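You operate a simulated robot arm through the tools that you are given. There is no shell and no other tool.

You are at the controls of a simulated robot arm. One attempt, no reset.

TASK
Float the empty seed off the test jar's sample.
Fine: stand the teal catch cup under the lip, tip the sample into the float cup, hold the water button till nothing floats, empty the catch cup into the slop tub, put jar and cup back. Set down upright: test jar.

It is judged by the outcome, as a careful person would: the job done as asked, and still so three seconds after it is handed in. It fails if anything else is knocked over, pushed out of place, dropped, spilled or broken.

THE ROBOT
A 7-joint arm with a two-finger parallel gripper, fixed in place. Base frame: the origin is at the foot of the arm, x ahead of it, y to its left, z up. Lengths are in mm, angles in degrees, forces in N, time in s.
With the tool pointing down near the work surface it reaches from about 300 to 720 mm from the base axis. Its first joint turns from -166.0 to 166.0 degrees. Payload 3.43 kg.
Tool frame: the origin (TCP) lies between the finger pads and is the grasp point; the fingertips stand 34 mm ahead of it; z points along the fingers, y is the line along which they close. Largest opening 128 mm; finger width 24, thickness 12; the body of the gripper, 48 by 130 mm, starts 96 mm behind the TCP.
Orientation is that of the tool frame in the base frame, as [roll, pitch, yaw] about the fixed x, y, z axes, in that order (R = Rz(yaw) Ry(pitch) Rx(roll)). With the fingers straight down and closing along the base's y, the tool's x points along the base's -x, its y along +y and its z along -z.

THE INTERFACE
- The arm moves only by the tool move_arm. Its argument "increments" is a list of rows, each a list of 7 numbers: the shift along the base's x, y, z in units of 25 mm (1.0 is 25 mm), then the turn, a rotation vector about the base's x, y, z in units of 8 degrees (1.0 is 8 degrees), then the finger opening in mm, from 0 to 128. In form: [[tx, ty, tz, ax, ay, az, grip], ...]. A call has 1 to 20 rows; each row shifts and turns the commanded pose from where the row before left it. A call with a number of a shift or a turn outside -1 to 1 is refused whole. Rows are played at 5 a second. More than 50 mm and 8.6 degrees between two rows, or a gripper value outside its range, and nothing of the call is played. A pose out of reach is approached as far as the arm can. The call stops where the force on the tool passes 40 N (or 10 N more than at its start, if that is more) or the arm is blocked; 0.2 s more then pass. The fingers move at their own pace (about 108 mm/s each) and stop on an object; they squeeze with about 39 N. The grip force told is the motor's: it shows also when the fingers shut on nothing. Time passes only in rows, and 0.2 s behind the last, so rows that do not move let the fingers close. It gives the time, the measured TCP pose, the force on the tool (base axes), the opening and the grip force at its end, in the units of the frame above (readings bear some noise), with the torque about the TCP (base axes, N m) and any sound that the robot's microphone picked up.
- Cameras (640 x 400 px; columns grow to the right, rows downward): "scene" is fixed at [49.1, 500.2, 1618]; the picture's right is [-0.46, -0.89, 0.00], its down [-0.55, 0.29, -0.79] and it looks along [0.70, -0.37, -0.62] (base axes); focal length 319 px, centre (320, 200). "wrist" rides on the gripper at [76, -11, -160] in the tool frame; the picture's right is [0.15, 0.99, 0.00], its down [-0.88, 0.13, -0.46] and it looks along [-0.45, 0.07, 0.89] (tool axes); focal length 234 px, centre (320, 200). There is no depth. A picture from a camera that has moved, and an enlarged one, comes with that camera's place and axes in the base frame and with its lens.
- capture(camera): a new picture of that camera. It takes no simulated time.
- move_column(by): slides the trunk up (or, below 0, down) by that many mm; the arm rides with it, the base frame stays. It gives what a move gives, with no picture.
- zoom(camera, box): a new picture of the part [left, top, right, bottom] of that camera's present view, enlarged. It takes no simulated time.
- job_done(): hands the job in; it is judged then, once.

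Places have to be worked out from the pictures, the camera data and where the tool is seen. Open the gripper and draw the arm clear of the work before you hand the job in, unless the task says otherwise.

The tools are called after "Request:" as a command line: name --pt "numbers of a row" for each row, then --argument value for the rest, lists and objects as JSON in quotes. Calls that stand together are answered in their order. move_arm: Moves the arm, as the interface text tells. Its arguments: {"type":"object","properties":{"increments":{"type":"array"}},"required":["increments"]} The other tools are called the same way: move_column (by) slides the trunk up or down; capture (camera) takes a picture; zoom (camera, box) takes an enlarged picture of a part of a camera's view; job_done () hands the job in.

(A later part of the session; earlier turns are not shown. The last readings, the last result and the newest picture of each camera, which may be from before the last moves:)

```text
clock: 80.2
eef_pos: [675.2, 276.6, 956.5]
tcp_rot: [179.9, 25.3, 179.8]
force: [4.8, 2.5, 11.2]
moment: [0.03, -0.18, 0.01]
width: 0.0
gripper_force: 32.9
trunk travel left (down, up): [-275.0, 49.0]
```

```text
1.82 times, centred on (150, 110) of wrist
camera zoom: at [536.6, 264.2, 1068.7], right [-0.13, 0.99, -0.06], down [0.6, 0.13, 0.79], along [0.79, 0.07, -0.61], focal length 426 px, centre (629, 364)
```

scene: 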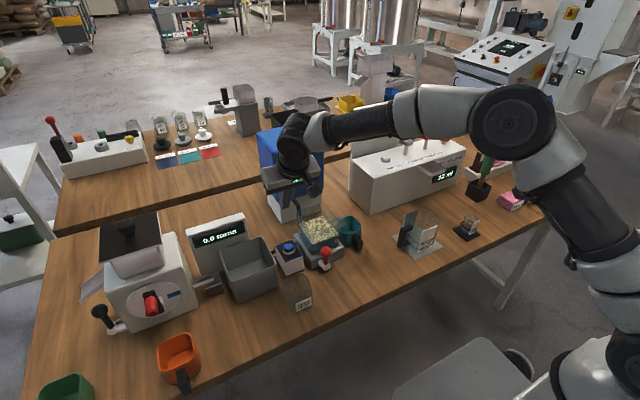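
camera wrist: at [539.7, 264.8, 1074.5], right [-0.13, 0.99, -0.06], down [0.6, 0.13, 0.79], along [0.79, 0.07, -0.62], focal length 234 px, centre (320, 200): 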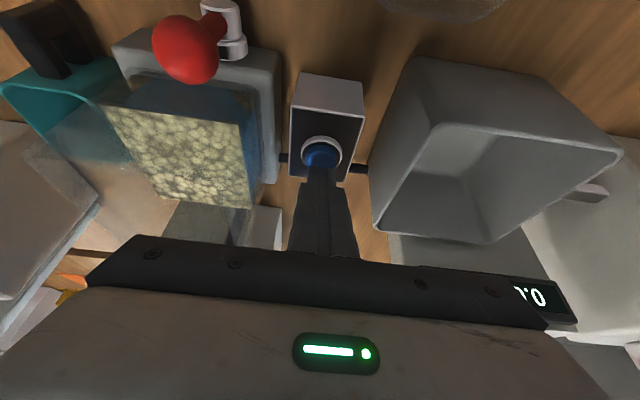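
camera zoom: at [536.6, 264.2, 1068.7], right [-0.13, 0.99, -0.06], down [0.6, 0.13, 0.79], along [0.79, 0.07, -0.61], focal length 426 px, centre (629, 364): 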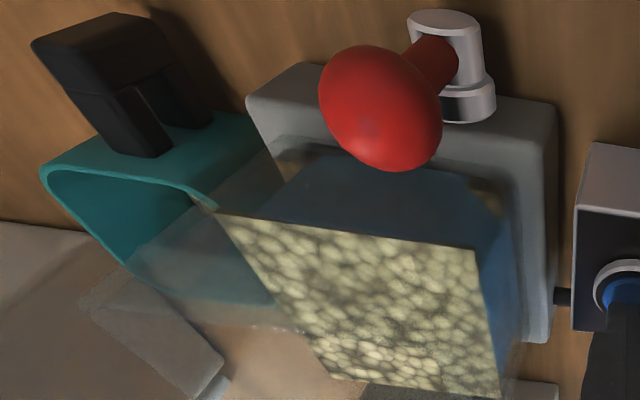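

It works: water and floating seed run off the lip into the catch cup. I hold on in short spells, watching the cup's level.

Request:
move_arm --pt "0 0 0 0 0 0 0" --pt "0 0 0 0 0 0 0" --pt "0 0 0 0 0 0 0" --pt "0 0 0 0 0 0 0"

Request:
zoom --camera "scene" --box '[280, 200, 380, 270]'

```text
clock: 81.2
eef_pos: [673.9, 276.3, 956.1]
tcp_rot: [179.8, 25.1, 179.9]
force: [6.0, 1.3, 13.8]
moment: [0.05, -0.29, 0.0]
width: 0.1
gripper_force: 33.3
trunk travel left (down, up): [-275.0, 49.0]
```

```text
5.71 times, centred on (330, 235) of scene
camera zoom: at [49.1, 500.2, 1618.0], right [-0.46, -0.89, 0.0], down [-0.55, 0.29, -0.79], along [0.7, -0.37, -0.62], focal length 1825 px, centre (263, 0)
```

zoom: 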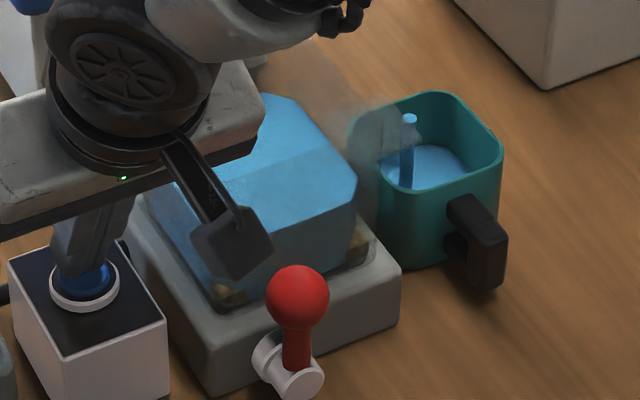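

The surface now looks clear blue. I check from the wrist before letting go (no time passes).

Request:
zoom --camera "wrist" --box '[0, 0, 300, 220]'

```text
1.82 times, centred on (150, 110) of wrist
camera zoom: at [536.4, 264.2, 1068.7], right [-0.13, 0.99, -0.06], down [0.6, 0.13, 0.79], along [0.79, 0.07, -0.61], focal length 426 px, centre (629, 364)
```

zoom: 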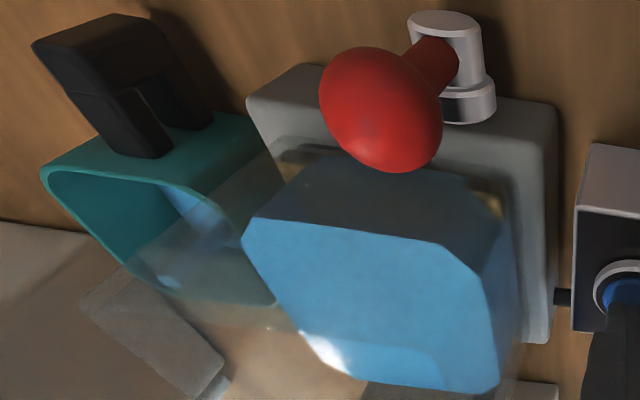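

Nothing floats in either view. I release the button by lifting straight up.

Request:
move_arm --pt "0 0 0.6 0 0 0 0" --pt "0 0 1 0 0 0 0" --pt "0 0 1 0 0 0 0" --pt "0 0 1 0 0 0 0" --pt "0 0 1 0 0 0 0" --pt "0 0 1 0 0 0 0" --pt "0 0 0 0 0 0 0"

Request:
zoom --camera "scene" --box '[270, 200, 390, 280]'

Request:
capture --camera "wrist"

```text
clock: 82.8
eef_pos: [673.3, 276.4, 1097.4]
tcp_rot: [179.9, 24.9, 179.9]
force: [-0.3, -0.3, -0.3]
moment: [-0.01, -0.06, -0.01]
width: 0.0
gripper_force: 32.8
trunk travel left (down, up): [-275.0, 49.0]
```

```text
5.00 times, centred on (330, 240) of scene
camera zoom: at [49.1, 500.2, 1618.0], right [-0.46, -0.89, 0.0], down [-0.55, 0.29, -0.79], along [0.7, -0.37, -0.62], focal length 1597 px, centre (270, 0)
```

zoom: 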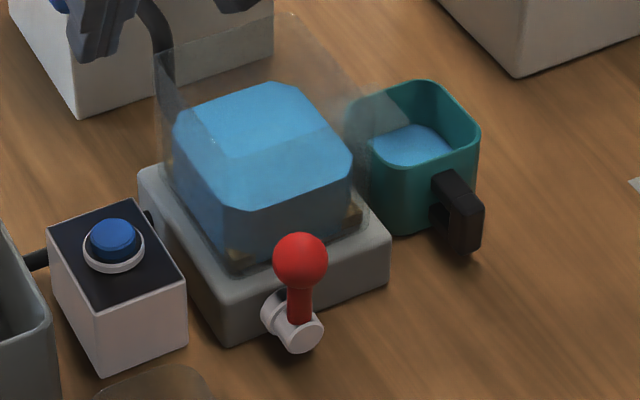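

```text
taken
camera wrist: at [536.6, 264.2, 1208.3], right [-0.13, 0.99, -0.06], down [0.61, 0.13, 0.79], along [0.79, 0.07, -0.62], focal length 234 px, centre (320, 200)
```

wrist: 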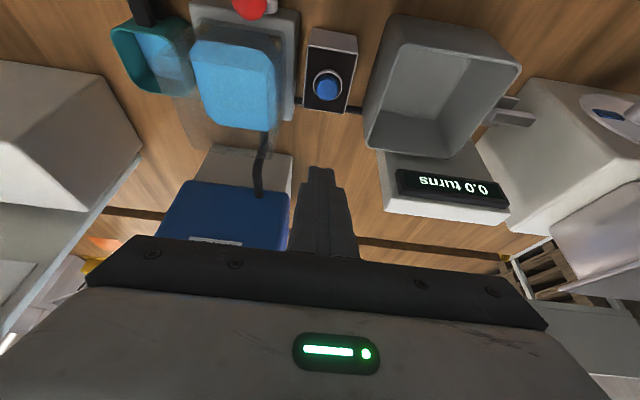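

Water has stopped and the cup is about two-thirds full. Before picking the cup, I test empty-handed that the pour roll also works at the 40° handle-grasp pitch over the tub.

Request:
move_arm --pt "-0.7 1 0.5 0 -0.5 0 18" --pt "-0.7 1 0.5 0 -0.5 0 18" --pt "-0.7 1 0 0 -0.5 0 18" --pt "-0.74 0.96 0 0 -0.375 0 18" --pt "0 0 0 0 0 0 18"

Request:
move_arm --pt "0 0 0 -1 0 0 18" --pt "0 0 0 -1 0 0 18" --pt "0 0 0 -1 0 0 18" --pt "0 0 0 -1 0 0 18" --pt "0 0 0 -1 0 0 18"

Request:
move_arm --pt "0 0 0 -1 0 0 18" --pt "0 0 0 -1 0 0 18" --pt "0 0 0 -1 0 0 18"

Request:
capture --camera "scene"

```text
clock: 84.0
eef_pos: [602.5, 376.6, 1119.7]
tcp_rot: [179.9, 40.1, 180.0]
force: [0.2, 0.2, -0.1]
moment: [0.02, -0.03, -0.04]
width: 18.0
gripper_force: 0.1
trunk travel left (down, up): [-275.0, 49.0]
```

```text
clock: 85.2
eef_pos: [603.0, 374.5, 1121.1]
tcp_rot: [-132.3, 29.5, -151.6]
force: [-0.2, 0.6, 0.1]
moment: [0.02, 0.01, 0.02]
width: 18.0
gripper_force: 0.0
trunk travel left (down, up): [-275.0, 49.0]
```

```text
clock: 86.0
eef_pos: [603.6, 375.7, 1121.3]
tcp_rot: [-110.4, 16.4, -143.0]
force: [-0.5, 0.0, -0.7]
moment: [-0.01, 0.01, 0.02]
width: 17.9
gripper_force: 0.0
trunk travel left (down, up): [-275.0, 49.0]
```

```text
taken
```

scene: 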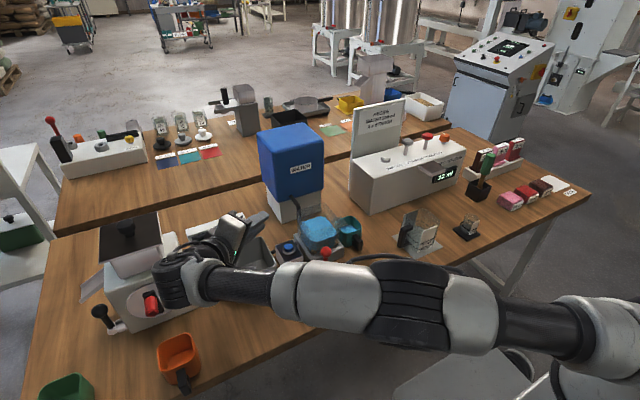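

Fine to 64°. I continue in small calls.

Request:
move_arm --pt "0 0 0 -1 0 0 18" --pt "0 0 0 -1 0 0 18" --pt "0 0 0 -1 0 0 18"

Request:
move_arm --pt "0 0 0 -1 0 0 18" --pt "0 0 0 -1 0 0 18"

Request:
capture --camera "scene"

```text
clock: 86.8
eef_pos: [602.6, 375.2, 1120.7]
tcp_rot: [-91.3, 1.2, -140.0]
force: [-0.8, -0.3, 0.3]
moment: [0.0, -0.01, 0.01]
width: 18.0
gripper_force: 0.0
trunk travel left (down, up): [-275.0, 49.0]
```

```text
clock: 87.4
eef_pos: [602.7, 373.6, 1120.8]
tcp_rot: [-79.1, -8.9, -140.7]
force: [0.7, -0.5, 0.0]
moment: [-0.01, -0.02, 0.02]
width: 18.0
gripper_force: 0.1
trunk travel left (down, up): [-275.0, 49.0]
```

```text
taken
```

scene: 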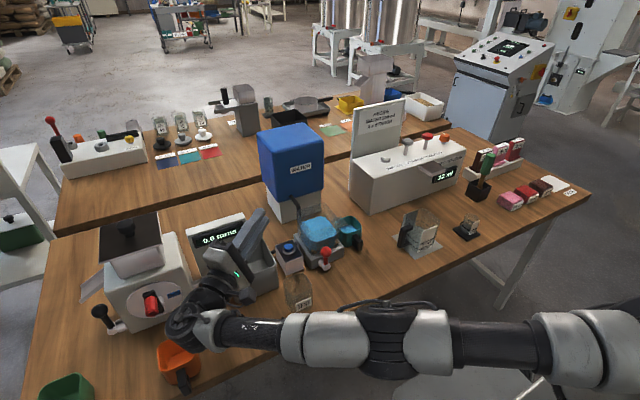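

104° holds. I try up to 120° and check the clearances around the wrist.

Request:
move_arm --pt "0 0 0 -1 0 0 18" --pt "0 0 0 -1 0 0 18"

Request:
zoom --camera "scene" --box '[60, 180, 380, 380]'

Request:
capture --camera "wrist"

```text
clock: 88.0
eef_pos: [602.7, 374.9, 1120.3]
tcp_rot: [-66.3, -18.7, -143.9]
force: [-0.2, -0.1, 0.0]
moment: [-0.01, -0.06, 0.03]
width: 18.1
gripper_force: 0.0
trunk travel left (down, up): [-275.0, 49.0]
```

```text
2.00 times, centred on (220, 280) of scene
camera zoom: at [49.1, 500.2, 1618.0], right [-0.46, -0.89, 0.0], down [-0.55, 0.29, -0.79], along [0.7, -0.37, -0.62], focal length 639 px, centre (520, 40)
```

zoom: 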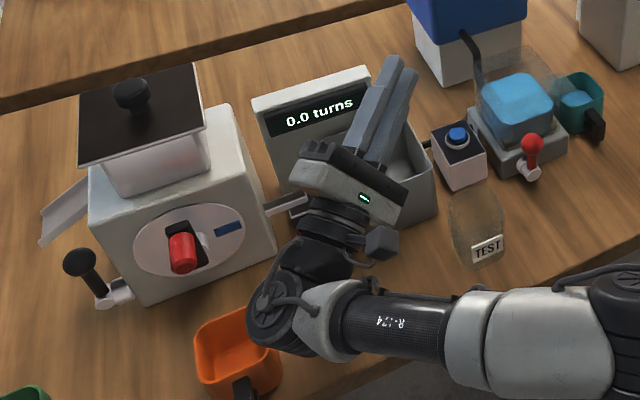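

```text
taken
camera wrist: at [441.5, 443.3, 1093.1], right [-0.11, -0.58, -0.81], down [0.38, 0.73, -0.57], along [0.92, -0.37, 0.14], focal length 234 px, centre (320, 200)
```

wrist: 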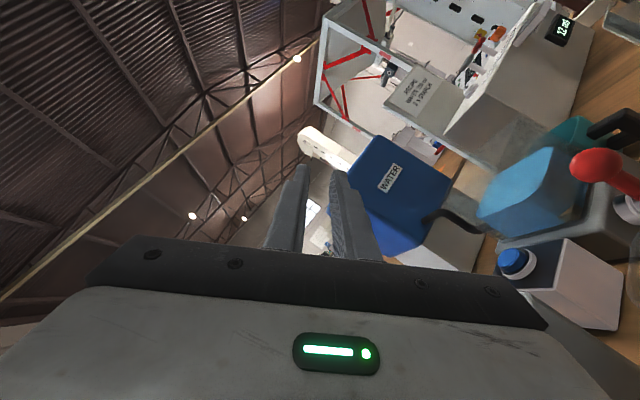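

Reachable to 120° with everything clear. I roll back upright and go to fetch the catch cup.

Request:
move_arm --pt "0 0 0 1 0 0 18" --pt "0 0 0 1 0 0 18" --pt "0 0 0 1 0 0 18" --pt "0 0 0 1 0 0 18" --pt "0 0 0 1 0 0 18" --pt "0 0 0 1 0 0 18" --pt "0 0 0 1 0 0 18" --pt "0 0 0 1 0 0 18" --pt "0 0 0 1 0 0 18" --pt "0 0 0 1 0 0 18" --pt "0 0 0 1 0 0 18" --pt "0 0 0 1 0 0 18" --pt "0 0 0 1 0 0 18" --pt "0 0 0 1 0 0 18" --pt "0 0 0 1 0 0 18" --pt "0 0 0 0 0 0 18"

Request:
move_arm --pt "-0.5 -1 0 0 0 0 30" --pt "-0.5 -1 0 0 0 0 44" --pt "-0.5 -1 0 0 0 0 44" --pt "-0.5 -1 0 0 0 0 44" --pt "0 -1 0 0 0 0 44" --pt "0 -1 0 0 0 0 44" --pt "0 -1 0 0 0 0 44" --pt "0 -1 0 0 0 0 44" --pt "0 -1 0 0 0 0 44" --pt "0 -1 0 0 0 0 44" --pt "0 -1 0 0 0 0 44" --pt "0 -1 0 0 0 0 44" --pt "0 -0.66 0 0 0 0 44" --pt "0 0 0 0 0 0 44"

Request:
capture --camera "wrist"

Request:
capture --camera "scene"

```text
clock: 91.4
eef_pos: [603.1, 374.1, 1121.7]
tcp_rot: [179.7, 40.0, 179.8]
force: [0.0, -0.2, 0.4]
moment: [-0.03, 0.02, 0.02]
width: 17.9
gripper_force: 0.0
trunk travel left (down, up): [-275.0, 49.0]
```

```text
clock: 94.4
eef_pos: [552.6, 57.0, 1121.7]
tcp_rot: [180.0, 39.9, 179.9]
force: [1.1, 0.0, -0.1]
moment: [0.03, 0.02, 0.0]
width: 44.2
gripper_force: 0.1
trunk travel left (down, up): [-275.0, 49.0]
```

```text
taken
camera wrist: at [391.4, 46.0, 1193.6], right [-0.11, 0.99, -0.09], down [0.38, 0.13, 0.92], along [0.92, 0.07, -0.39], focal length 234 px, centre (320, 200)
```

wrist: 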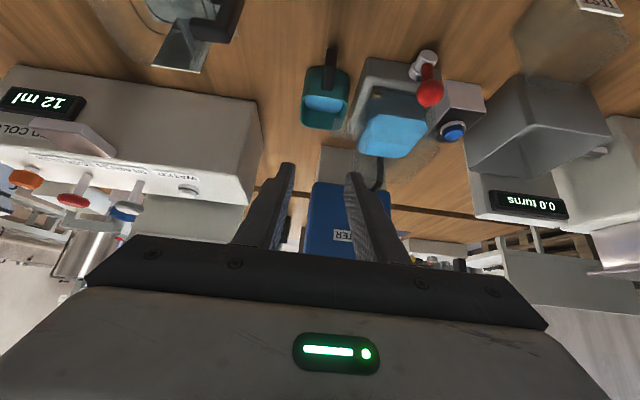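

```text
taken
```

scene: 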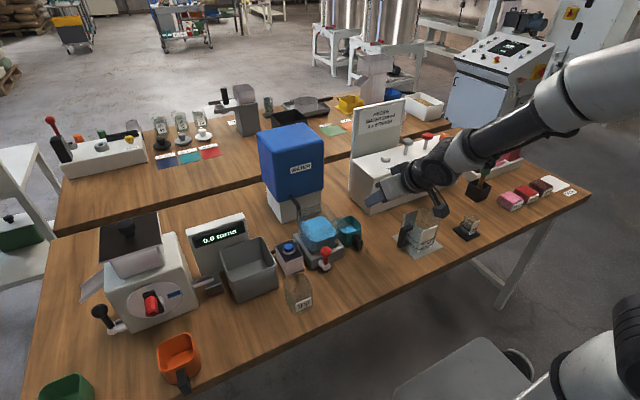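

I retrace the withdrawal path: first down to (553, 58.5, 966), with a look before closing in on the handle.

Request:
move_arm --pt "0 0.05 -1 0 0 0 44" --pt "0 0 -1 0 0 0 44" --pt "0 0 -1 0 0 0 44" --pt "0 0 -1 0 0 0 44" --pt "0 0 -1 0 0 0 44" --pt "0 0 -1 0 0 0 44" --pt "0 0 -0.2 0 0 0 44" --pt "0 0 0 0 0 0 44"

Request:
zoom --camera "wrist" --box '[220, 100, 420, 250]'

Request:
zoom --camera "scene" --box '[285, 190, 425, 278]'

```text
clock: 96.2
eef_pos: [553.0, 59.4, 965.4]
tcp_rot: [179.9, 39.9, 179.9]
force: [-0.5, 1.1, -0.1]
moment: [-0.02, -0.02, 0.0]
width: 43.8
gripper_force: 0.1
trunk travel left (down, up): [-275.0, 49.0]
```

```text
2.67 times, centred on (320, 175) of wrist
camera zoom: at [391.4, 47.9, 1038.1], right [-0.11, 0.99, -0.09], down [0.38, 0.13, 0.92], along [0.92, 0.07, -0.39], focal length 624 px, centre (320, 267)
```

zoom: 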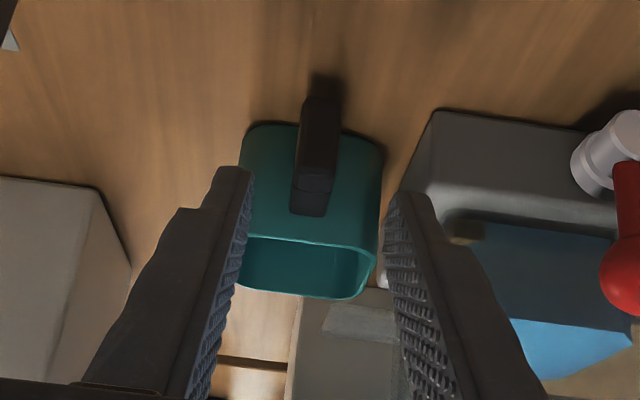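

```text
4.55 times, centred on (355, 234) of scene
camera zoom: at [49.1, 500.2, 1618.0], right [-0.46, -0.89, 0.0], down [-0.55, 0.29, -0.79], along [0.7, -0.37, -0.62], focal length 1452 px, centre (161, 46)
```

zoom: 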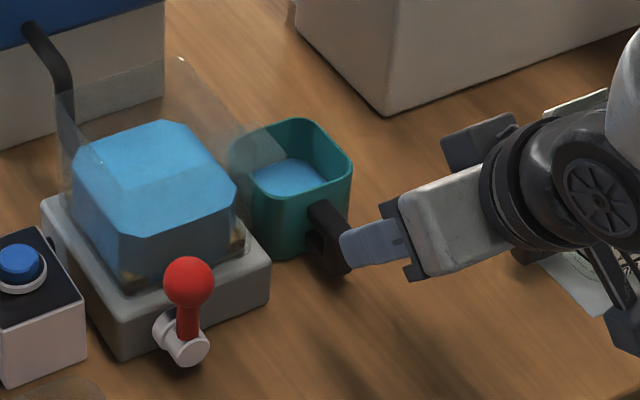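

The cup is as I left it, with plenty of freeboard. I slide in over the handle and close.

Request:
move_arm --pt "0.7 -0.03 -0.8 0 0 0 44" --pt "0.7 0 -0.8 0 0 0 44" --pt "0.7 0 -0.8 0 0 0 44" --pt "0.5 0 -0.54 0 0 0 44" --pt "0 0 0 0 0 0 44"

Request:
capture --camera "wrist"

```text
clock: 97.4
eef_pos: [618.0, 59.0, 891.3]
tcp_rot: [179.9, 40.0, 179.9]
force: [0.3, -0.6, 0.5]
moment: [-0.02, 0.0, 0.0]
width: 44.2
gripper_force: 0.1
trunk travel left (down, up): [-275.0, 49.0]
```

```text
taken
camera wrist: at [456.4, 47.5, 964.5], right [-0.11, 0.99, -0.09], down [0.38, 0.13, 0.92], along [0.92, 0.07, -0.39], focal length 234 px, centre (320, 200)
```

wrist: 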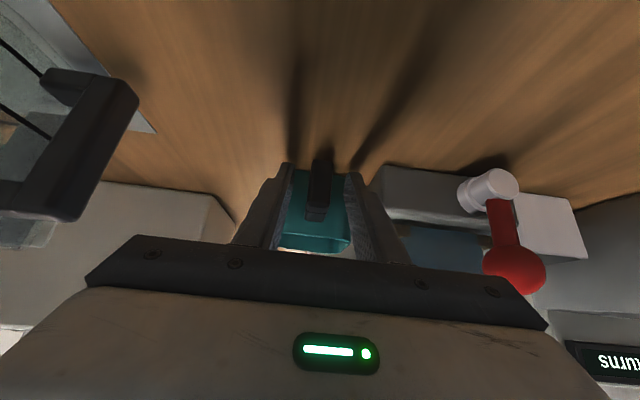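

Request:
move_arm --pt "0 0 0 0 0 0 30" --pt "0 0 0 0 0 0 16" --pt "0 0 0 0 0 0 8" --pt "0 0 0 0 0 0 5" --pt "0 0 0.15 0 0 0 5" --pt "0 0 0.25 0 0 0 5" --pt "0 0 0 0 0 0 5"

Request:
zoom --camera "scene" --box '[285, 190, 425, 278]'

```text
clock: 99.0
eef_pos: [617.0, 59.0, 901.1]
tcp_rot: [-180.0, 40.0, 179.9]
force: [-0.3, 0.9, -1.2]
moment: [-0.02, 0.13, 0.01]
width: 17.6
gripper_force: 39.2
trunk travel left (down, up): [-275.0, 49.0]
```

```text
4.55 times, centred on (355, 234) of scene
camera zoom: at [49.1, 500.2, 1618.0], right [-0.46, -0.89, 0.0], down [-0.55, 0.29, -0.79], along [0.7, -0.37, -0.62], focal length 1452 px, centre (161, 46)
```

zoom: 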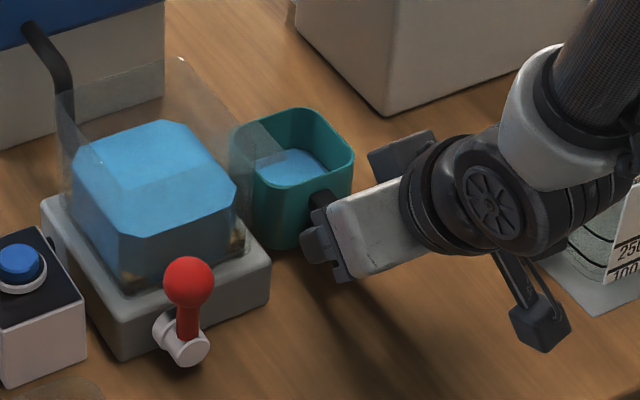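

The filled cup is held level. I draw it straight back from under the lip, then lift.

Request:
move_arm --pt "-0.3 0 0 0 0 0 5" --pt "-0.5 0 0 0 0 0 5" --pt "-0.6 0 0 0 0 0 5" --pt "-0.6 0 0 0 0 0 5" --pt "-0.6 0 0 0 0 0 5" --pt "-0.5 0 0 0 0 0 5" --pt "-0.3 0 0.3 0 0 0 5" --pt "0 0 0.6 0 0 0 5" --pt "0 0 0.8 0 0 0 5" --pt "0 0 0.8 0 0 0 5" --pt "0 0 0.8 0 0 0 5" --pt "0 0 0.8 0 0 0 5" --pt "0 0 0.8 0 0 0 5" --pt "0 0 0.8 0 0 0 5" --pt "0 0 0.8 0 0 0 5" --pt "0 0 0.7 0 0 0 5" --pt "0 0 0.4 0 0 0 5" --pt "0 0 0 0 0 0 5"

Request:
capture --camera "scene"

Request:
capture --camera "wrist"

```text
clock: 102.8
eef_pos: [533.7, 59.6, 1092.3]
tcp_rot: [180.0, 40.0, 179.9]
force: [0.2, 0.2, -1.7]
moment: [-0.01, 0.1, 0.03]
width: 17.2
gripper_force: 38.9
trunk travel left (down, up): [-275.0, 49.0]
```

```text
taken
```

scene: 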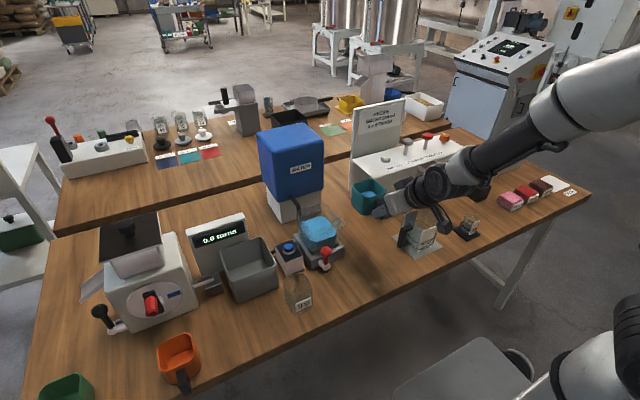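

```text
taken
camera wrist: at [371.3, 47.0, 1165.7], right [-0.11, 0.99, -0.09], down [0.38, 0.13, 0.92], along [0.92, 0.07, -0.39], focal length 234 px, centre (320, 200)
```

wrist: 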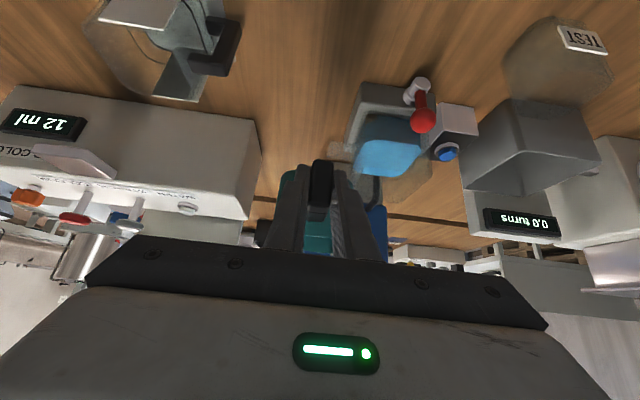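

Cup is clear and level. I carry it across to the tub at (602, 360, 1095).

Request:
move_arm --pt "0.1 0.3 0 0 0 0 5" --pt "0.15 0.6 0 0 0 0 5" --pt "0.2 0.8 0 0 0 0 5" --pt "0.2 0.9 0 0 0 0 5" --pt "0.2 0.9 0 0 0 0 5" --pt "0.2 0.9 0 0 0 0 5" --pt "0.2 0.9 0 0 0 0 5" --pt "0.2 0.9 0 0 0 0 5" --pt "0.2 0.9 0 0 0 0 5" --pt "0.2 0.9 0 0 0 0 5" --pt "0.2 0.9 0 0 0 0 5" --pt "0.2 0.9 0 0 0 0 5" --pt "0.2 0.9 0 0 0 0 5" --pt "0.15 0.7 0 0 0 0 5" --pt "0.13 0.4 0 0 0 0 5" --pt "0 0.2 0 0 0 0 5" --pt "0 0 0 0 0 0 5"

Request:
zoom --camera "scene" --box '[180, 160, 380, 300]'

Request:
capture --camera "wrist"

```text
clock: 106.4
eef_pos: [600.5, 359.6, 1092.1]
tcp_rot: [179.9, 40.0, 179.9]
force: [0.5, 0.0, -1.5]
moment: [0.0, 0.09, 0.0]
width: 17.2
gripper_force: 39.0
trunk travel left (down, up): [-275.0, 49.0]
```

```text
2.86 times, centred on (280, 230) of scene
camera zoom: at [49.1, 500.2, 1618.0], right [-0.46, -0.89, 0.0], down [-0.55, 0.29, -0.79], along [0.7, -0.37, -0.62], focal length 913 px, centre (434, 114)
```

zoom: 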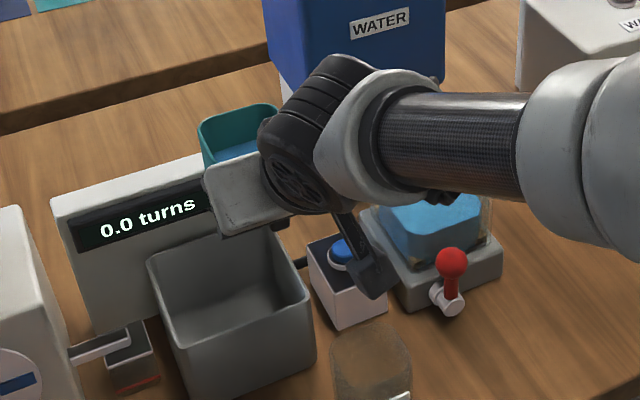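

```text
taken
camera wrist: at [440.0, 347.1, 1165.4], right [-0.11, 0.99, -0.09], down [0.38, 0.13, 0.92], along [0.92, 0.07, -0.39], focal length 234 px, centre (320, 200)
```

wrist: 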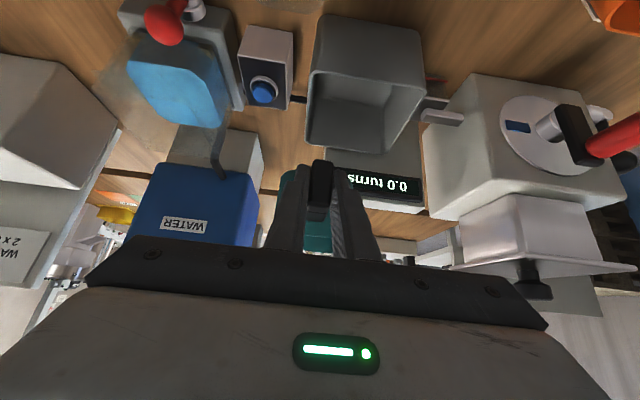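

Tub rim checks at x 617–745, y 337–462; the cup mouth is over it. I begin to tip slowly toward +y.

Request:
move_arm --pt "0 0 0 -0.5 0 0 5" --pt "0 0 0 -0.5 0 0 5" --pt "0 0 0 -0.5 0 0 5" --pt "0 0 0 -0.5 0 0 5" --pt "0 0 0 -0.5 0 0 5" --pt "0 0 0 -0.5 0 0 5" --pt "0 0 0 -0.5 0 0 5" --pt "0 0 0 -0.5 0 0 5" --pt "0 0 0 -0.5 0 0 5"

Request:
zoom --camera "scene" --box '[180, 160, 380, 300]'

Request:
capture --camera "wrist"

```text
clock: 108.4
eef_pos: [601.2, 358.9, 1092.2]
tcp_rot: [-136.4, 31.3, -153.7]
force: [-0.3, -0.4, -1.6]
moment: [0.02, 0.07, -0.03]
width: 17.7
gripper_force: 39.0
trunk travel left (down, up): [-275.0, 49.0]
```

```text
2.86 times, centred on (280, 230) of scene
camera zoom: at [49.1, 500.2, 1618.0], right [-0.46, -0.89, 0.0], down [-0.55, 0.29, -0.79], along [0.7, -0.37, -0.62], focal length 913 px, centre (434, 114)
```

zoom: 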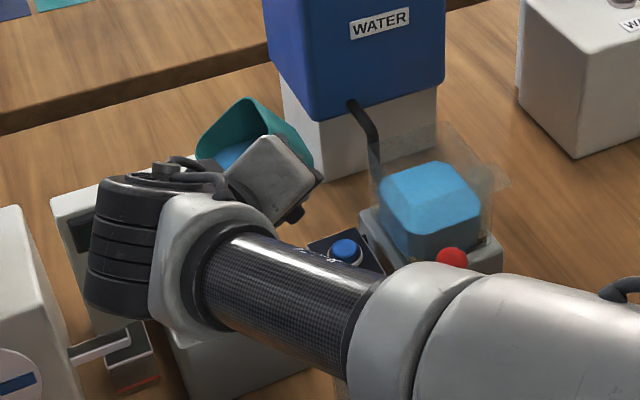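

```text
taken
camera wrist: at [439.7, 392.6, 1157.7], right [-0.11, 0.74, -0.66], down [0.38, 0.64, 0.66], along [0.92, -0.18, -0.35], focal length 234 px, centre (320, 200)
```

wrist: 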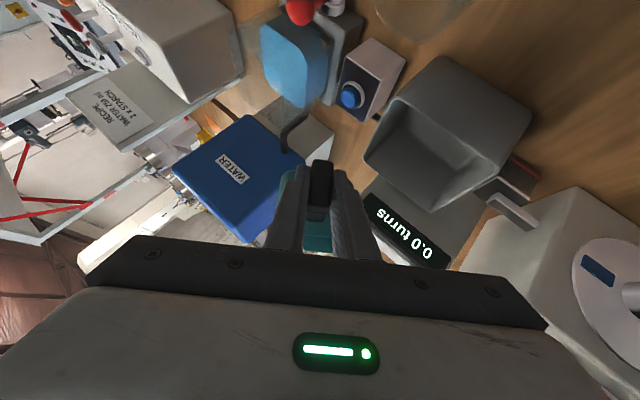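

At 36° the water is near the lip and still inside. I go on slowly.

Request:
move_arm --pt "0 0 0 -0.5 0 0 5" --pt "0 0 0 -0.5 0 0 5" --pt "0 0 0 -0.5 0 0 5" --pt "0 0 0 -0.4 0 0 5"

Request:
zoom --camera "scene" --box '[180, 160, 380, 300]'

Request:
capture --camera "wrist"

```text
clock: 109.4
eef_pos: [600.6, 359.8, 1091.0]
tcp_rot: [-121.6, 23.9, -146.8]
force: [0.1, -0.4, -1.5]
moment: [0.03, 0.09, 0.02]
width: 17.6
gripper_force: 39.4
trunk travel left (down, up): [-275.0, 49.0]
```

```text
2.86 times, centred on (280, 230) of scene
camera zoom: at [49.1, 500.2, 1618.0], right [-0.46, -0.89, 0.0], down [-0.55, 0.29, -0.79], along [0.7, -0.37, -0.62], focal length 913 px, centre (434, 114)
```

zoom: 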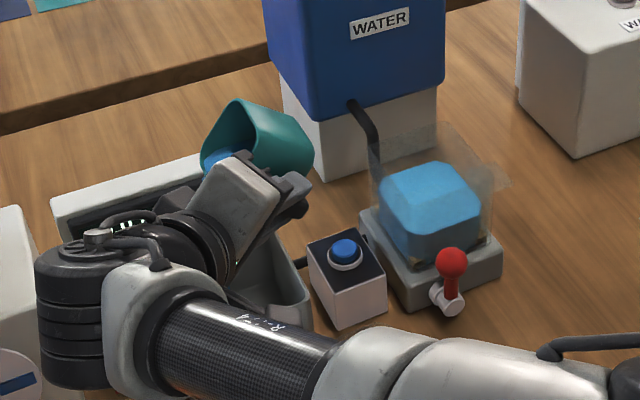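

```text
taken
camera wrist: at [439.8, 408.5, 1146.1], right [-0.11, 0.55, -0.83], down [0.38, 0.8, 0.47], along [0.92, -0.26, -0.3], focal length 234 px, centre (320, 200)
```

wrist: 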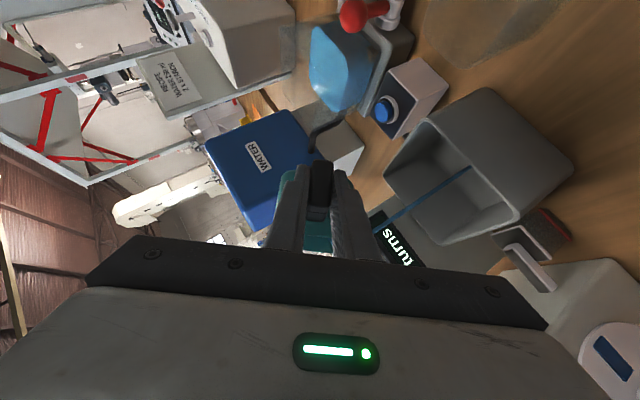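

A thin water stream falls into the tub, well inside. I continue tipping slowly with pauses.

Request:
move_arm --pt "0 0 0 0 0 0 5" --pt "0 0 0 -0.3 0 0 5" --pt "0 0 0 0 0 0 5" --pt "0 0 0 -0.3 0 0 5" --pt "0 0 0 0 0 0 5" --pt "0 0 0 -0.3 0 0 5" --pt "0 0 0 -0.3 0 0 5" --pt "0 0 0 -0.3 0 0 5" --pt "0 0.05 0 -0.3 0 0 5" --pt "0 0.05 0 -0.3 0 0 5"

Request:
capture --camera "wrist"

Request:
zoom --camera "scene" --box '[180, 160, 380, 300]'

```text
clock: 111.6
eef_pos: [600.9, 360.1, 1091.3]
tcp_rot: [-107.2, 13.9, -142.2]
force: [0.1, -0.6, -1.1]
moment: [-0.01, 0.07, -0.01]
width: 17.6
gripper_force: 38.9
trunk travel left (down, up): [-275.0, 49.0]
```

```text
taken
camera wrist: at [439.7, 424.3, 1129.4], right [-0.11, 0.28, -0.95], down [0.38, 0.9, 0.22], along [0.92, -0.34, -0.21], focal length 234 px, centre (320, 200)
```

wrist: 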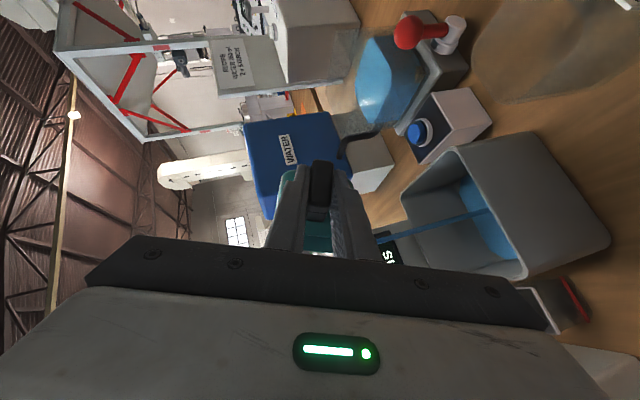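

```text
2.86 times, centred on (280, 230) of scene
camera zoom: at [49.1, 500.2, 1618.0], right [-0.46, -0.89, 0.0], down [-0.55, 0.29, -0.79], along [0.7, -0.37, -0.62], focal length 913 px, centre (434, 114)
```

zoom: 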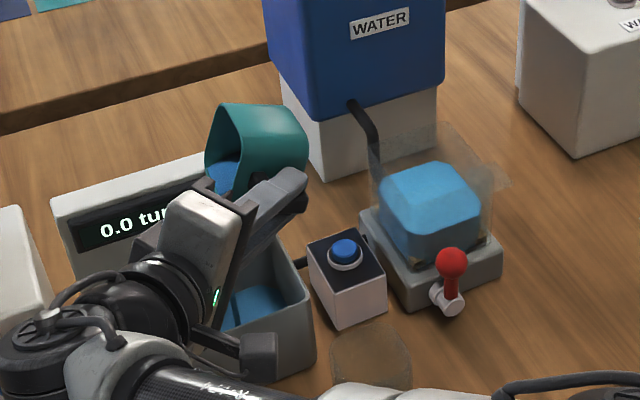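

Water is collecting in the tub. I keep tipping, shifting slightly +y as the pour edge moves back.

Request:
move_arm --pt "0 0.06 0 -0.3 0 0 5" --pt "0 0.06 0 -0.3 0 0 5" --pt "0 0.06 0 -0.3 0 0 5" --pt "0 0.06 0 -0.4 0 0 5" --pt "0 0.06 0 -0.4 0 0 5" --pt "0 0.06 0 -0.4 0 0 5" --pt "0 0.06 0 -0.4 0 0 5" --pt "0 0.06 0 -0.4 0 0 5" --pt "0 0 0 0 0 0 5" --pt "0 0 0 0 0 0 5"

Request:
capture --camera "wrist"

Request:
zoom --camera "scene" --box '[140, 160, 380, 328]'

```text
clock: 113.8
eef_pos: [600.1, 372.4, 1090.8]
tcp_rot: [-89.1, -0.7, -139.8]
force: [0.2, -1.0, -0.8]
moment: [0.0, 0.06, -0.04]
width: 17.2
gripper_force: 39.2
trunk travel left (down, up): [-275.0, 49.0]
```

```text
taken
camera wrist: at [438.5, 445.3, 1101.3], right [-0.11, -0.11, -0.99], down [0.38, 0.91, -0.15], along [0.92, -0.39, -0.06], focal length 234 px, centre (320, 200)
```

wrist: 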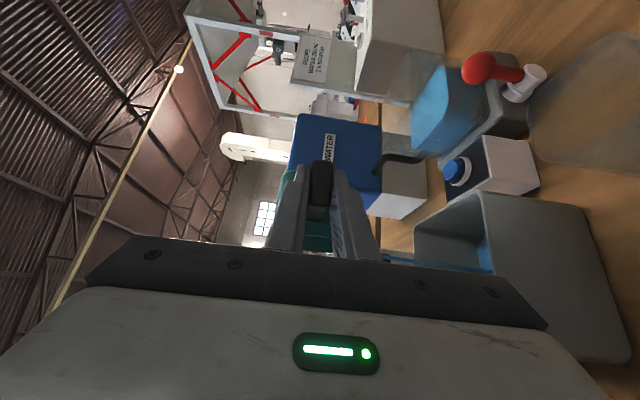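

```text
2.38 times, centred on (260, 244) of scene
camera zoom: at [49.1, 500.2, 1618.0], right [-0.46, -0.89, 0.0], down [-0.55, 0.29, -0.79], along [0.7, -0.37, -0.62], focal length 760 px, centre (463, 95)
```

zoom: 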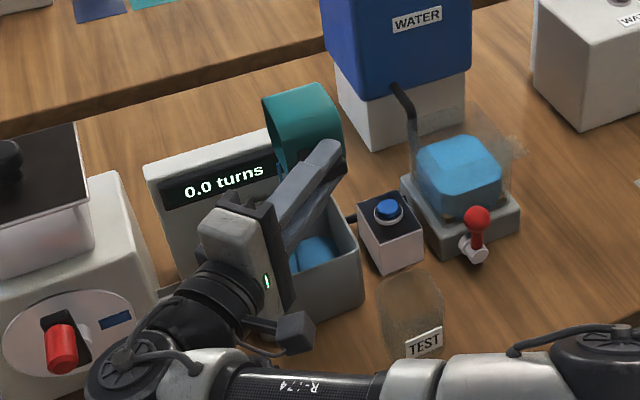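

About 90° and nearly drained. I continue to 120°, rising slightly to match the posture I tested, and hold for the last drops and seeds.

Request:
move_arm --pt "0 0.05 0.1 -0.5 0 0 5" --pt "0 0.05 0.1 -0.5 0 0 5" --pt "0 0.05 0.1 -0.5 0 0 5" --pt "0 0 0.1 -0.5 0 0 5" --pt "0 0 0.1 -0.5 0 0 5" --pt "0 0 0.1 -0.5 0 0 5" --pt "0 0 0 -0.5 0 0 5" --pt "0 0 0 0 0 0 5" --pt "0 0 0 0 0 0 5" --pt "0 0 0 0 0 0 5" --pt "0 0 0 0 0 0 5" --pt "0 0 0 0 0 0 5"

Request:
capture --camera "wrist"

Request:
zoom --camera "scene" --box '[140, 160, 380, 328]'

```text
clock: 116.4
eef_pos: [598.0, 373.5, 1105.8]
tcp_rot: [-66.7, -18.2, -143.7]
force: [-0.5, -0.2, -0.8]
moment: [0.02, 0.03, 0.0]
width: 17.4
gripper_force: 39.8
out of reach, approached as far as the arm can: row 1
trunk travel left (down, up): [-275.0, 49.0]
```

```text
taken
camera wrist: at [436.2, 442.1, 1080.1], right [-0.11, -0.56, -0.82], down [0.38, 0.74, -0.56], along [0.92, -0.37, 0.13], focal length 234 px, centre (320, 200)
```

wrist: 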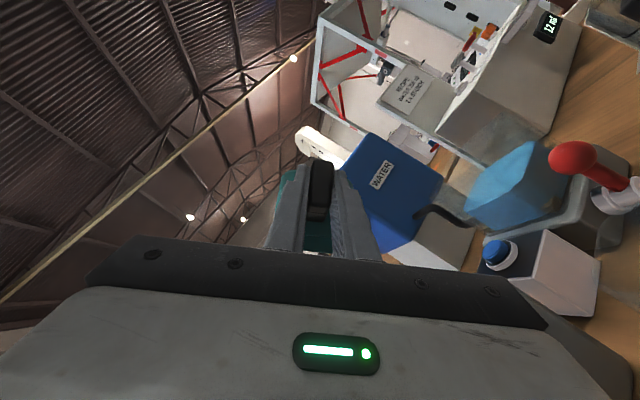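

```text
2.38 times, centred on (260, 244) of scene
camera zoom: at [49.1, 500.2, 1618.0], right [-0.46, -0.89, 0.0], down [-0.55, 0.29, -0.79], along [0.7, -0.37, -0.62], focal length 760 px, centre (463, 95)
```

zoom: 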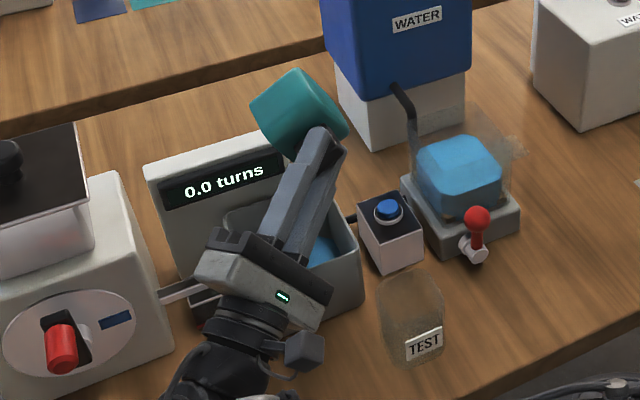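

The cup is inverted past 119° and empty. I roll it back upright over the tub.

Request:
move_arm --pt "0.08 0 0.2 0.9 0 0 5" --pt "0.08 0 0.2 1 0 0 5" --pt "0 0 0.2 1 0 0 5" --pt "0 0 0 1 0 0 5" --pt "0 0 0 1 0 0 5" --pt "0 0 0 1 0 0 5" --pt "0 0 0 1 0 0 5" --pt "0 0 0 1 0 0 5" --pt "0 0 0 1 0 0 5" --pt "0 0 0 1 0 0 5" --pt "0 0 0 1 0 0 5" --pt "0 0 0 1 0 0 5" --pt "0 0 0 1 0 0 5" --pt "0 0 0 1 0 0 5" --pt "0 0 0 1 0 0 5" --pt "0 0 0 0 0 0 5"

Request:
zoom --camera "scene" --box '[180, 160, 380, 300]'

Request:
capture --camera "wrist"

```text
clock: 119.8
eef_pos: [602.1, 372.6, 1122.2]
tcp_rot: [179.8, 40.1, 179.8]
force: [-0.4, 0.2, -0.2]
moment: [0.0, 0.06, 0.0]
width: 17.4
gripper_force: 39.1
trunk travel left (down, up): [-275.0, 49.0]
```

```text
2.86 times, centred on (280, 230) of scene
camera zoom: at [49.1, 500.2, 1618.0], right [-0.46, -0.89, 0.0], down [-0.55, 0.29, -0.79], along [0.7, -0.37, -0.62], focal length 913 px, centre (434, 114)
```

zoom: 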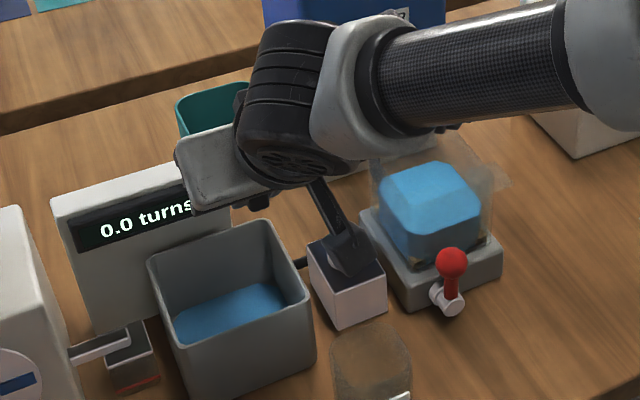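

```text
taken
camera wrist: at [440.2, 361.6, 1194.8], right [-0.11, 0.99, -0.09], down [0.38, 0.13, 0.92], along [0.92, 0.07, -0.39], focal length 234 px, centre (320, 200)
```

wrist: 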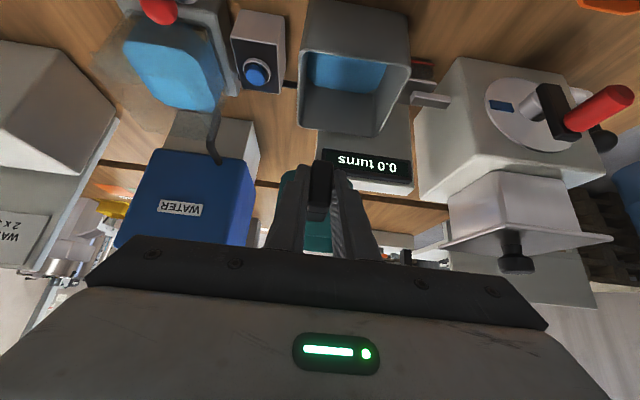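

The tub holds the drained water. I carry the empty cup back toward its original place, first at height.

Request:
move_arm --pt "-0.2 -0.96 0 0 0 0 5" --pt "-0.2 -0.96 0 0 0 0 5" --pt "-0.2 -0.96 0 0 0 0 5" --pt "-0.2 -0.96 0 0 0 0 5" --pt "-0.2 -0.96 0 0 0 0 5" --pt "-0.2 -0.96 0 0 0 0 5" --pt "-0.2 -0.96 0 0 0 0 5" --pt "-0.2 -0.96 0 0 0 0 5" --pt "-0.2 -0.96 0 0 0 0 5" --pt "-0.2 -0.96 0 0 0 0 5" --pt "-0.2 -0.96 0 0 0 0 5" --pt "-0.3 -0.96 0 0 0 0 5" --pt "-0.3 -0.96 0 0 0 0 5" --pt "-0.5 0 -1 0 0 0 5" --pt "-0.5 0 -1 0 0 0 5" --pt "-0.5 0 -1 0 0 0 5" --pt "-0.5 0 -1 0 0 0 5" --pt "0 0 0 0 0 0 5"

Request:
zoom --camera "scene" --box '[320, 180, 480, 280]'

Request:
capture --camera "wrist"

```text
clock: 123.6
eef_pos: [481.2, 61.2, 1021.4]
tcp_rot: [179.9, 40.0, 179.9]
force: [-0.2, 0.3, 0.0]
moment: [0.01, 0.06, -0.04]
width: 17.4
gripper_force: 39.1
trunk travel left (down, up): [-275.0, 49.0]
```

```text
4.00 times, centred on (400, 230) of scene
camera zoom: at [49.1, 500.2, 1618.0], right [-0.46, -0.89, 0.0], down [-0.55, 0.29, -0.79], along [0.7, -0.37, -0.62], focal length 1278 px, centre (0, 80)
```

zoom: 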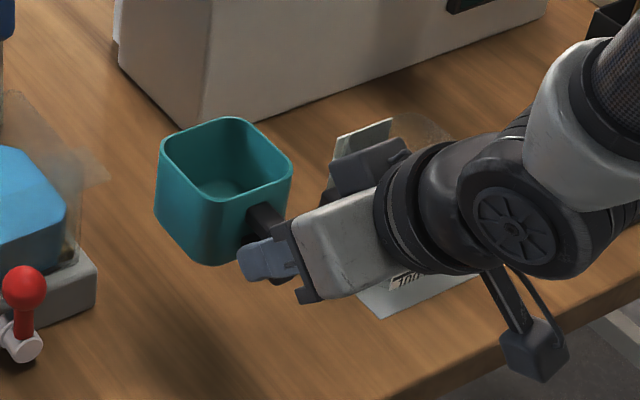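

```text
taken
camera wrist: at [320.1, 49.7, 1094.4], right [-0.11, 0.99, -0.09], down [0.38, 0.13, 0.92], along [0.92, 0.07, -0.39], focal length 234 px, centre (320, 200)
```

wrist: 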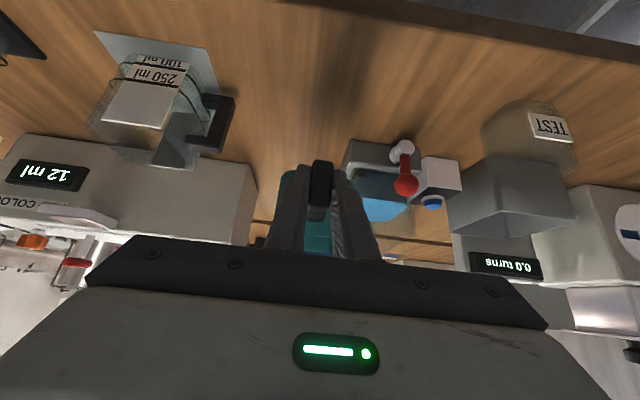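

The cup is empty and level. I go back to x≈452 and lower toward the original spot.

Request:
move_arm --pt "-0.6 0 -0.8 0 0 0 5" --pt "-0.58 -0.02 -0.8 0 0 0 5" --pt "0 0 -1 0 0 0 5" --pt "0 0 -1 0 0 0 5" --pt "0 0 -1 0 0 0 5" --pt "0 0 -0.2 0 0 0 5" --pt "0 0 0 0 0 0 5"

Request:
move_arm --pt "0 0 -0.12 0 0 0 5" --pt "0 0 -0.08 0 0 0 5" --pt "0 0 0 0 0 0 5"

```text
clock: 125.2
eef_pos: [450.8, 60.1, 901.3]
tcp_rot: [180.0, 40.1, 179.8]
force: [-0.4, -0.1, -0.8]
moment: [0.02, 0.04, -0.01]
width: 17.2
gripper_force: 39.2
trunk travel left (down, up): [-275.0, 49.0]
```

```text
clock: 126.0
eef_pos: [454.0, 61.2, 895.4]
tcp_rot: [179.8, 40.1, 179.8]
force: [-0.3, -0.1, -0.9]
moment: [-0.01, 0.03, 0.03]
width: 17.3
gripper_force: 38.9
trunk travel left (down, up): [-275.0, 49.0]
```

Request:
move_arm --pt "0 0 -0.08 0 0 0 5" --pt "0 0 -0.05 0 0 0 5" --pt "0 0 0 0 0 0 5"

Request:
zoom --camera "scene" --box '[340, 220, 440, 300]'

```text
clock: 126.8
eef_pos: [451.1, 61.3, 894.1]
tcp_rot: [-179.9, 40.0, 179.9]
force: [0.5, -0.5, -0.7]
moment: [0.03, 0.07, 0.01]
width: 17.5
gripper_force: 38.7
trunk travel left (down, up): [-275.0, 49.0]
```

```text
5.00 times, centred on (390, 260) of scene
camera zoom: at [49.1, 500.2, 1618.0], right [-0.46, -0.89, 0.0], down [-0.55, 0.29, -0.79], along [0.7, -0.37, -0.62], focal length 1597 px, centre (-30, -100)
```

zoom: 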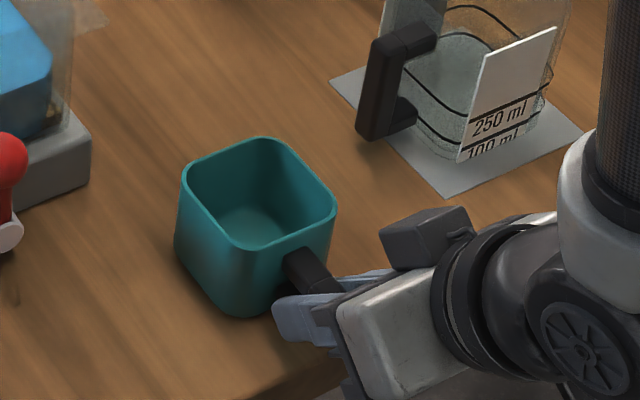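

The cup sits within a few mm of its original image position and is just above the table. I lower the last bit until contact.

Request:
move_arm --pt "0 0 -0.06 0 0 0 5" --pt "0 0 -0.05 0 0 0 5" --pt "0 0 0 0 0 0 5"

```text
clock: 127.6
eef_pos: [452.9, 60.1, 893.2]
tcp_rot: [179.9, 40.1, 179.9]
force: [-2.5, 3.0, 12.3]
moment: [-0.24, -0.51, 0.01]
width: 17.6
gripper_force: 39.1
trunk travel left (down, up): [-275.0, 49.0]
```

Contact at 12 N: the cup is down. I ease up a hair, open, and withdraw vertically the way I came in.

Request:
move_arm --pt "0 0 0.04 0 0 0 5" --pt "0 0 0 0 0 0 30" --pt "0 0 0 0 0 0 50" --pt "0 0 0 0 0 0 50" --pt "0 0 0.5 0 0 0 50" --pt "0 0 1 0 0 0 50" --pt "0 0 1 0 0 0 50" --pt "0 0 1 0 0 0 50" --pt "0 0 1 0 0 0 50" --pt "0 0 1 0 0 0 50" --pt "0 0 1 0 0 0 50" --pt "0 0 1 0 0 0 60" --pt "0 0 0 0 0 0 60"

Request:
capture --camera "scene"

Request:
zoom --camera "scene" --box '[260, 220, 420, 320]'

Request:
capture --camera "wrist"

```text
clock: 130.4
eef_pos: [451.0, 61.1, 1077.8]
tcp_rot: [179.9, 40.0, 179.9]
force: [0.4, 0.4, 0.7]
moment: [0.03, -0.01, 0.01]
width: 60.0
gripper_force: 0.0
trunk travel left (down, up): [-275.0, 49.0]
```

```text
taken
```

scene: 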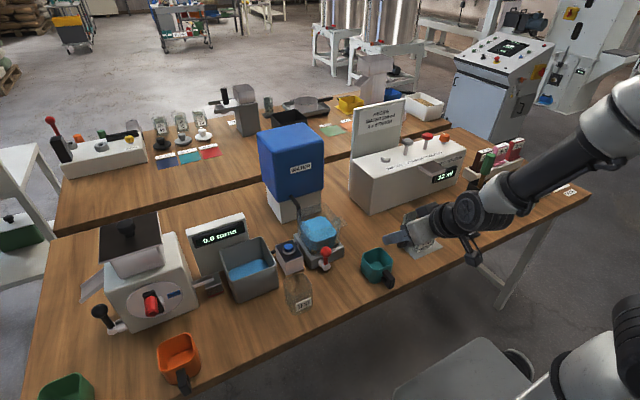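

```text
4.00 times, centred on (340, 270) of scene
camera zoom: at [49.1, 500.2, 1618.0], right [-0.46, -0.89, 0.0], down [-0.55, 0.29, -0.79], along [0.7, -0.37, -0.62], focal length 1278 px, centre (240, -80)
```

zoom: 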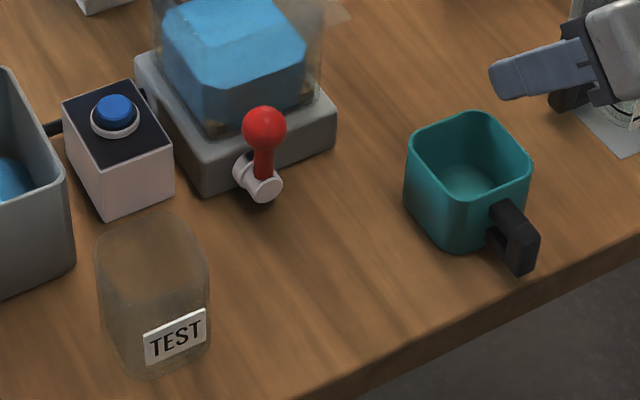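

```text
taken
camera wrist: at [289.6, 49.7, 1152.5], right [-0.11, 0.99, -0.09], down [0.38, 0.13, 0.92], along [0.92, 0.07, -0.39], focal length 234 px, centre (320, 200)
```

wrist: 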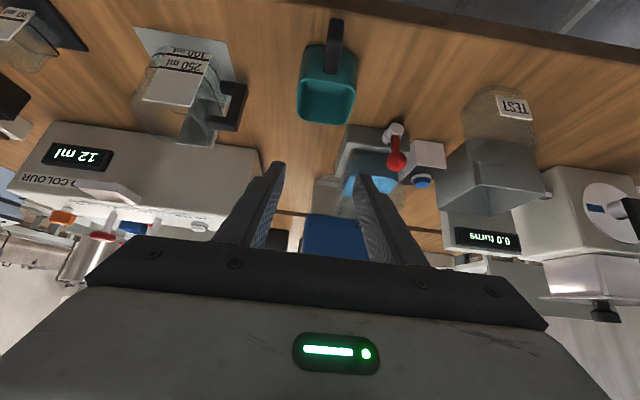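

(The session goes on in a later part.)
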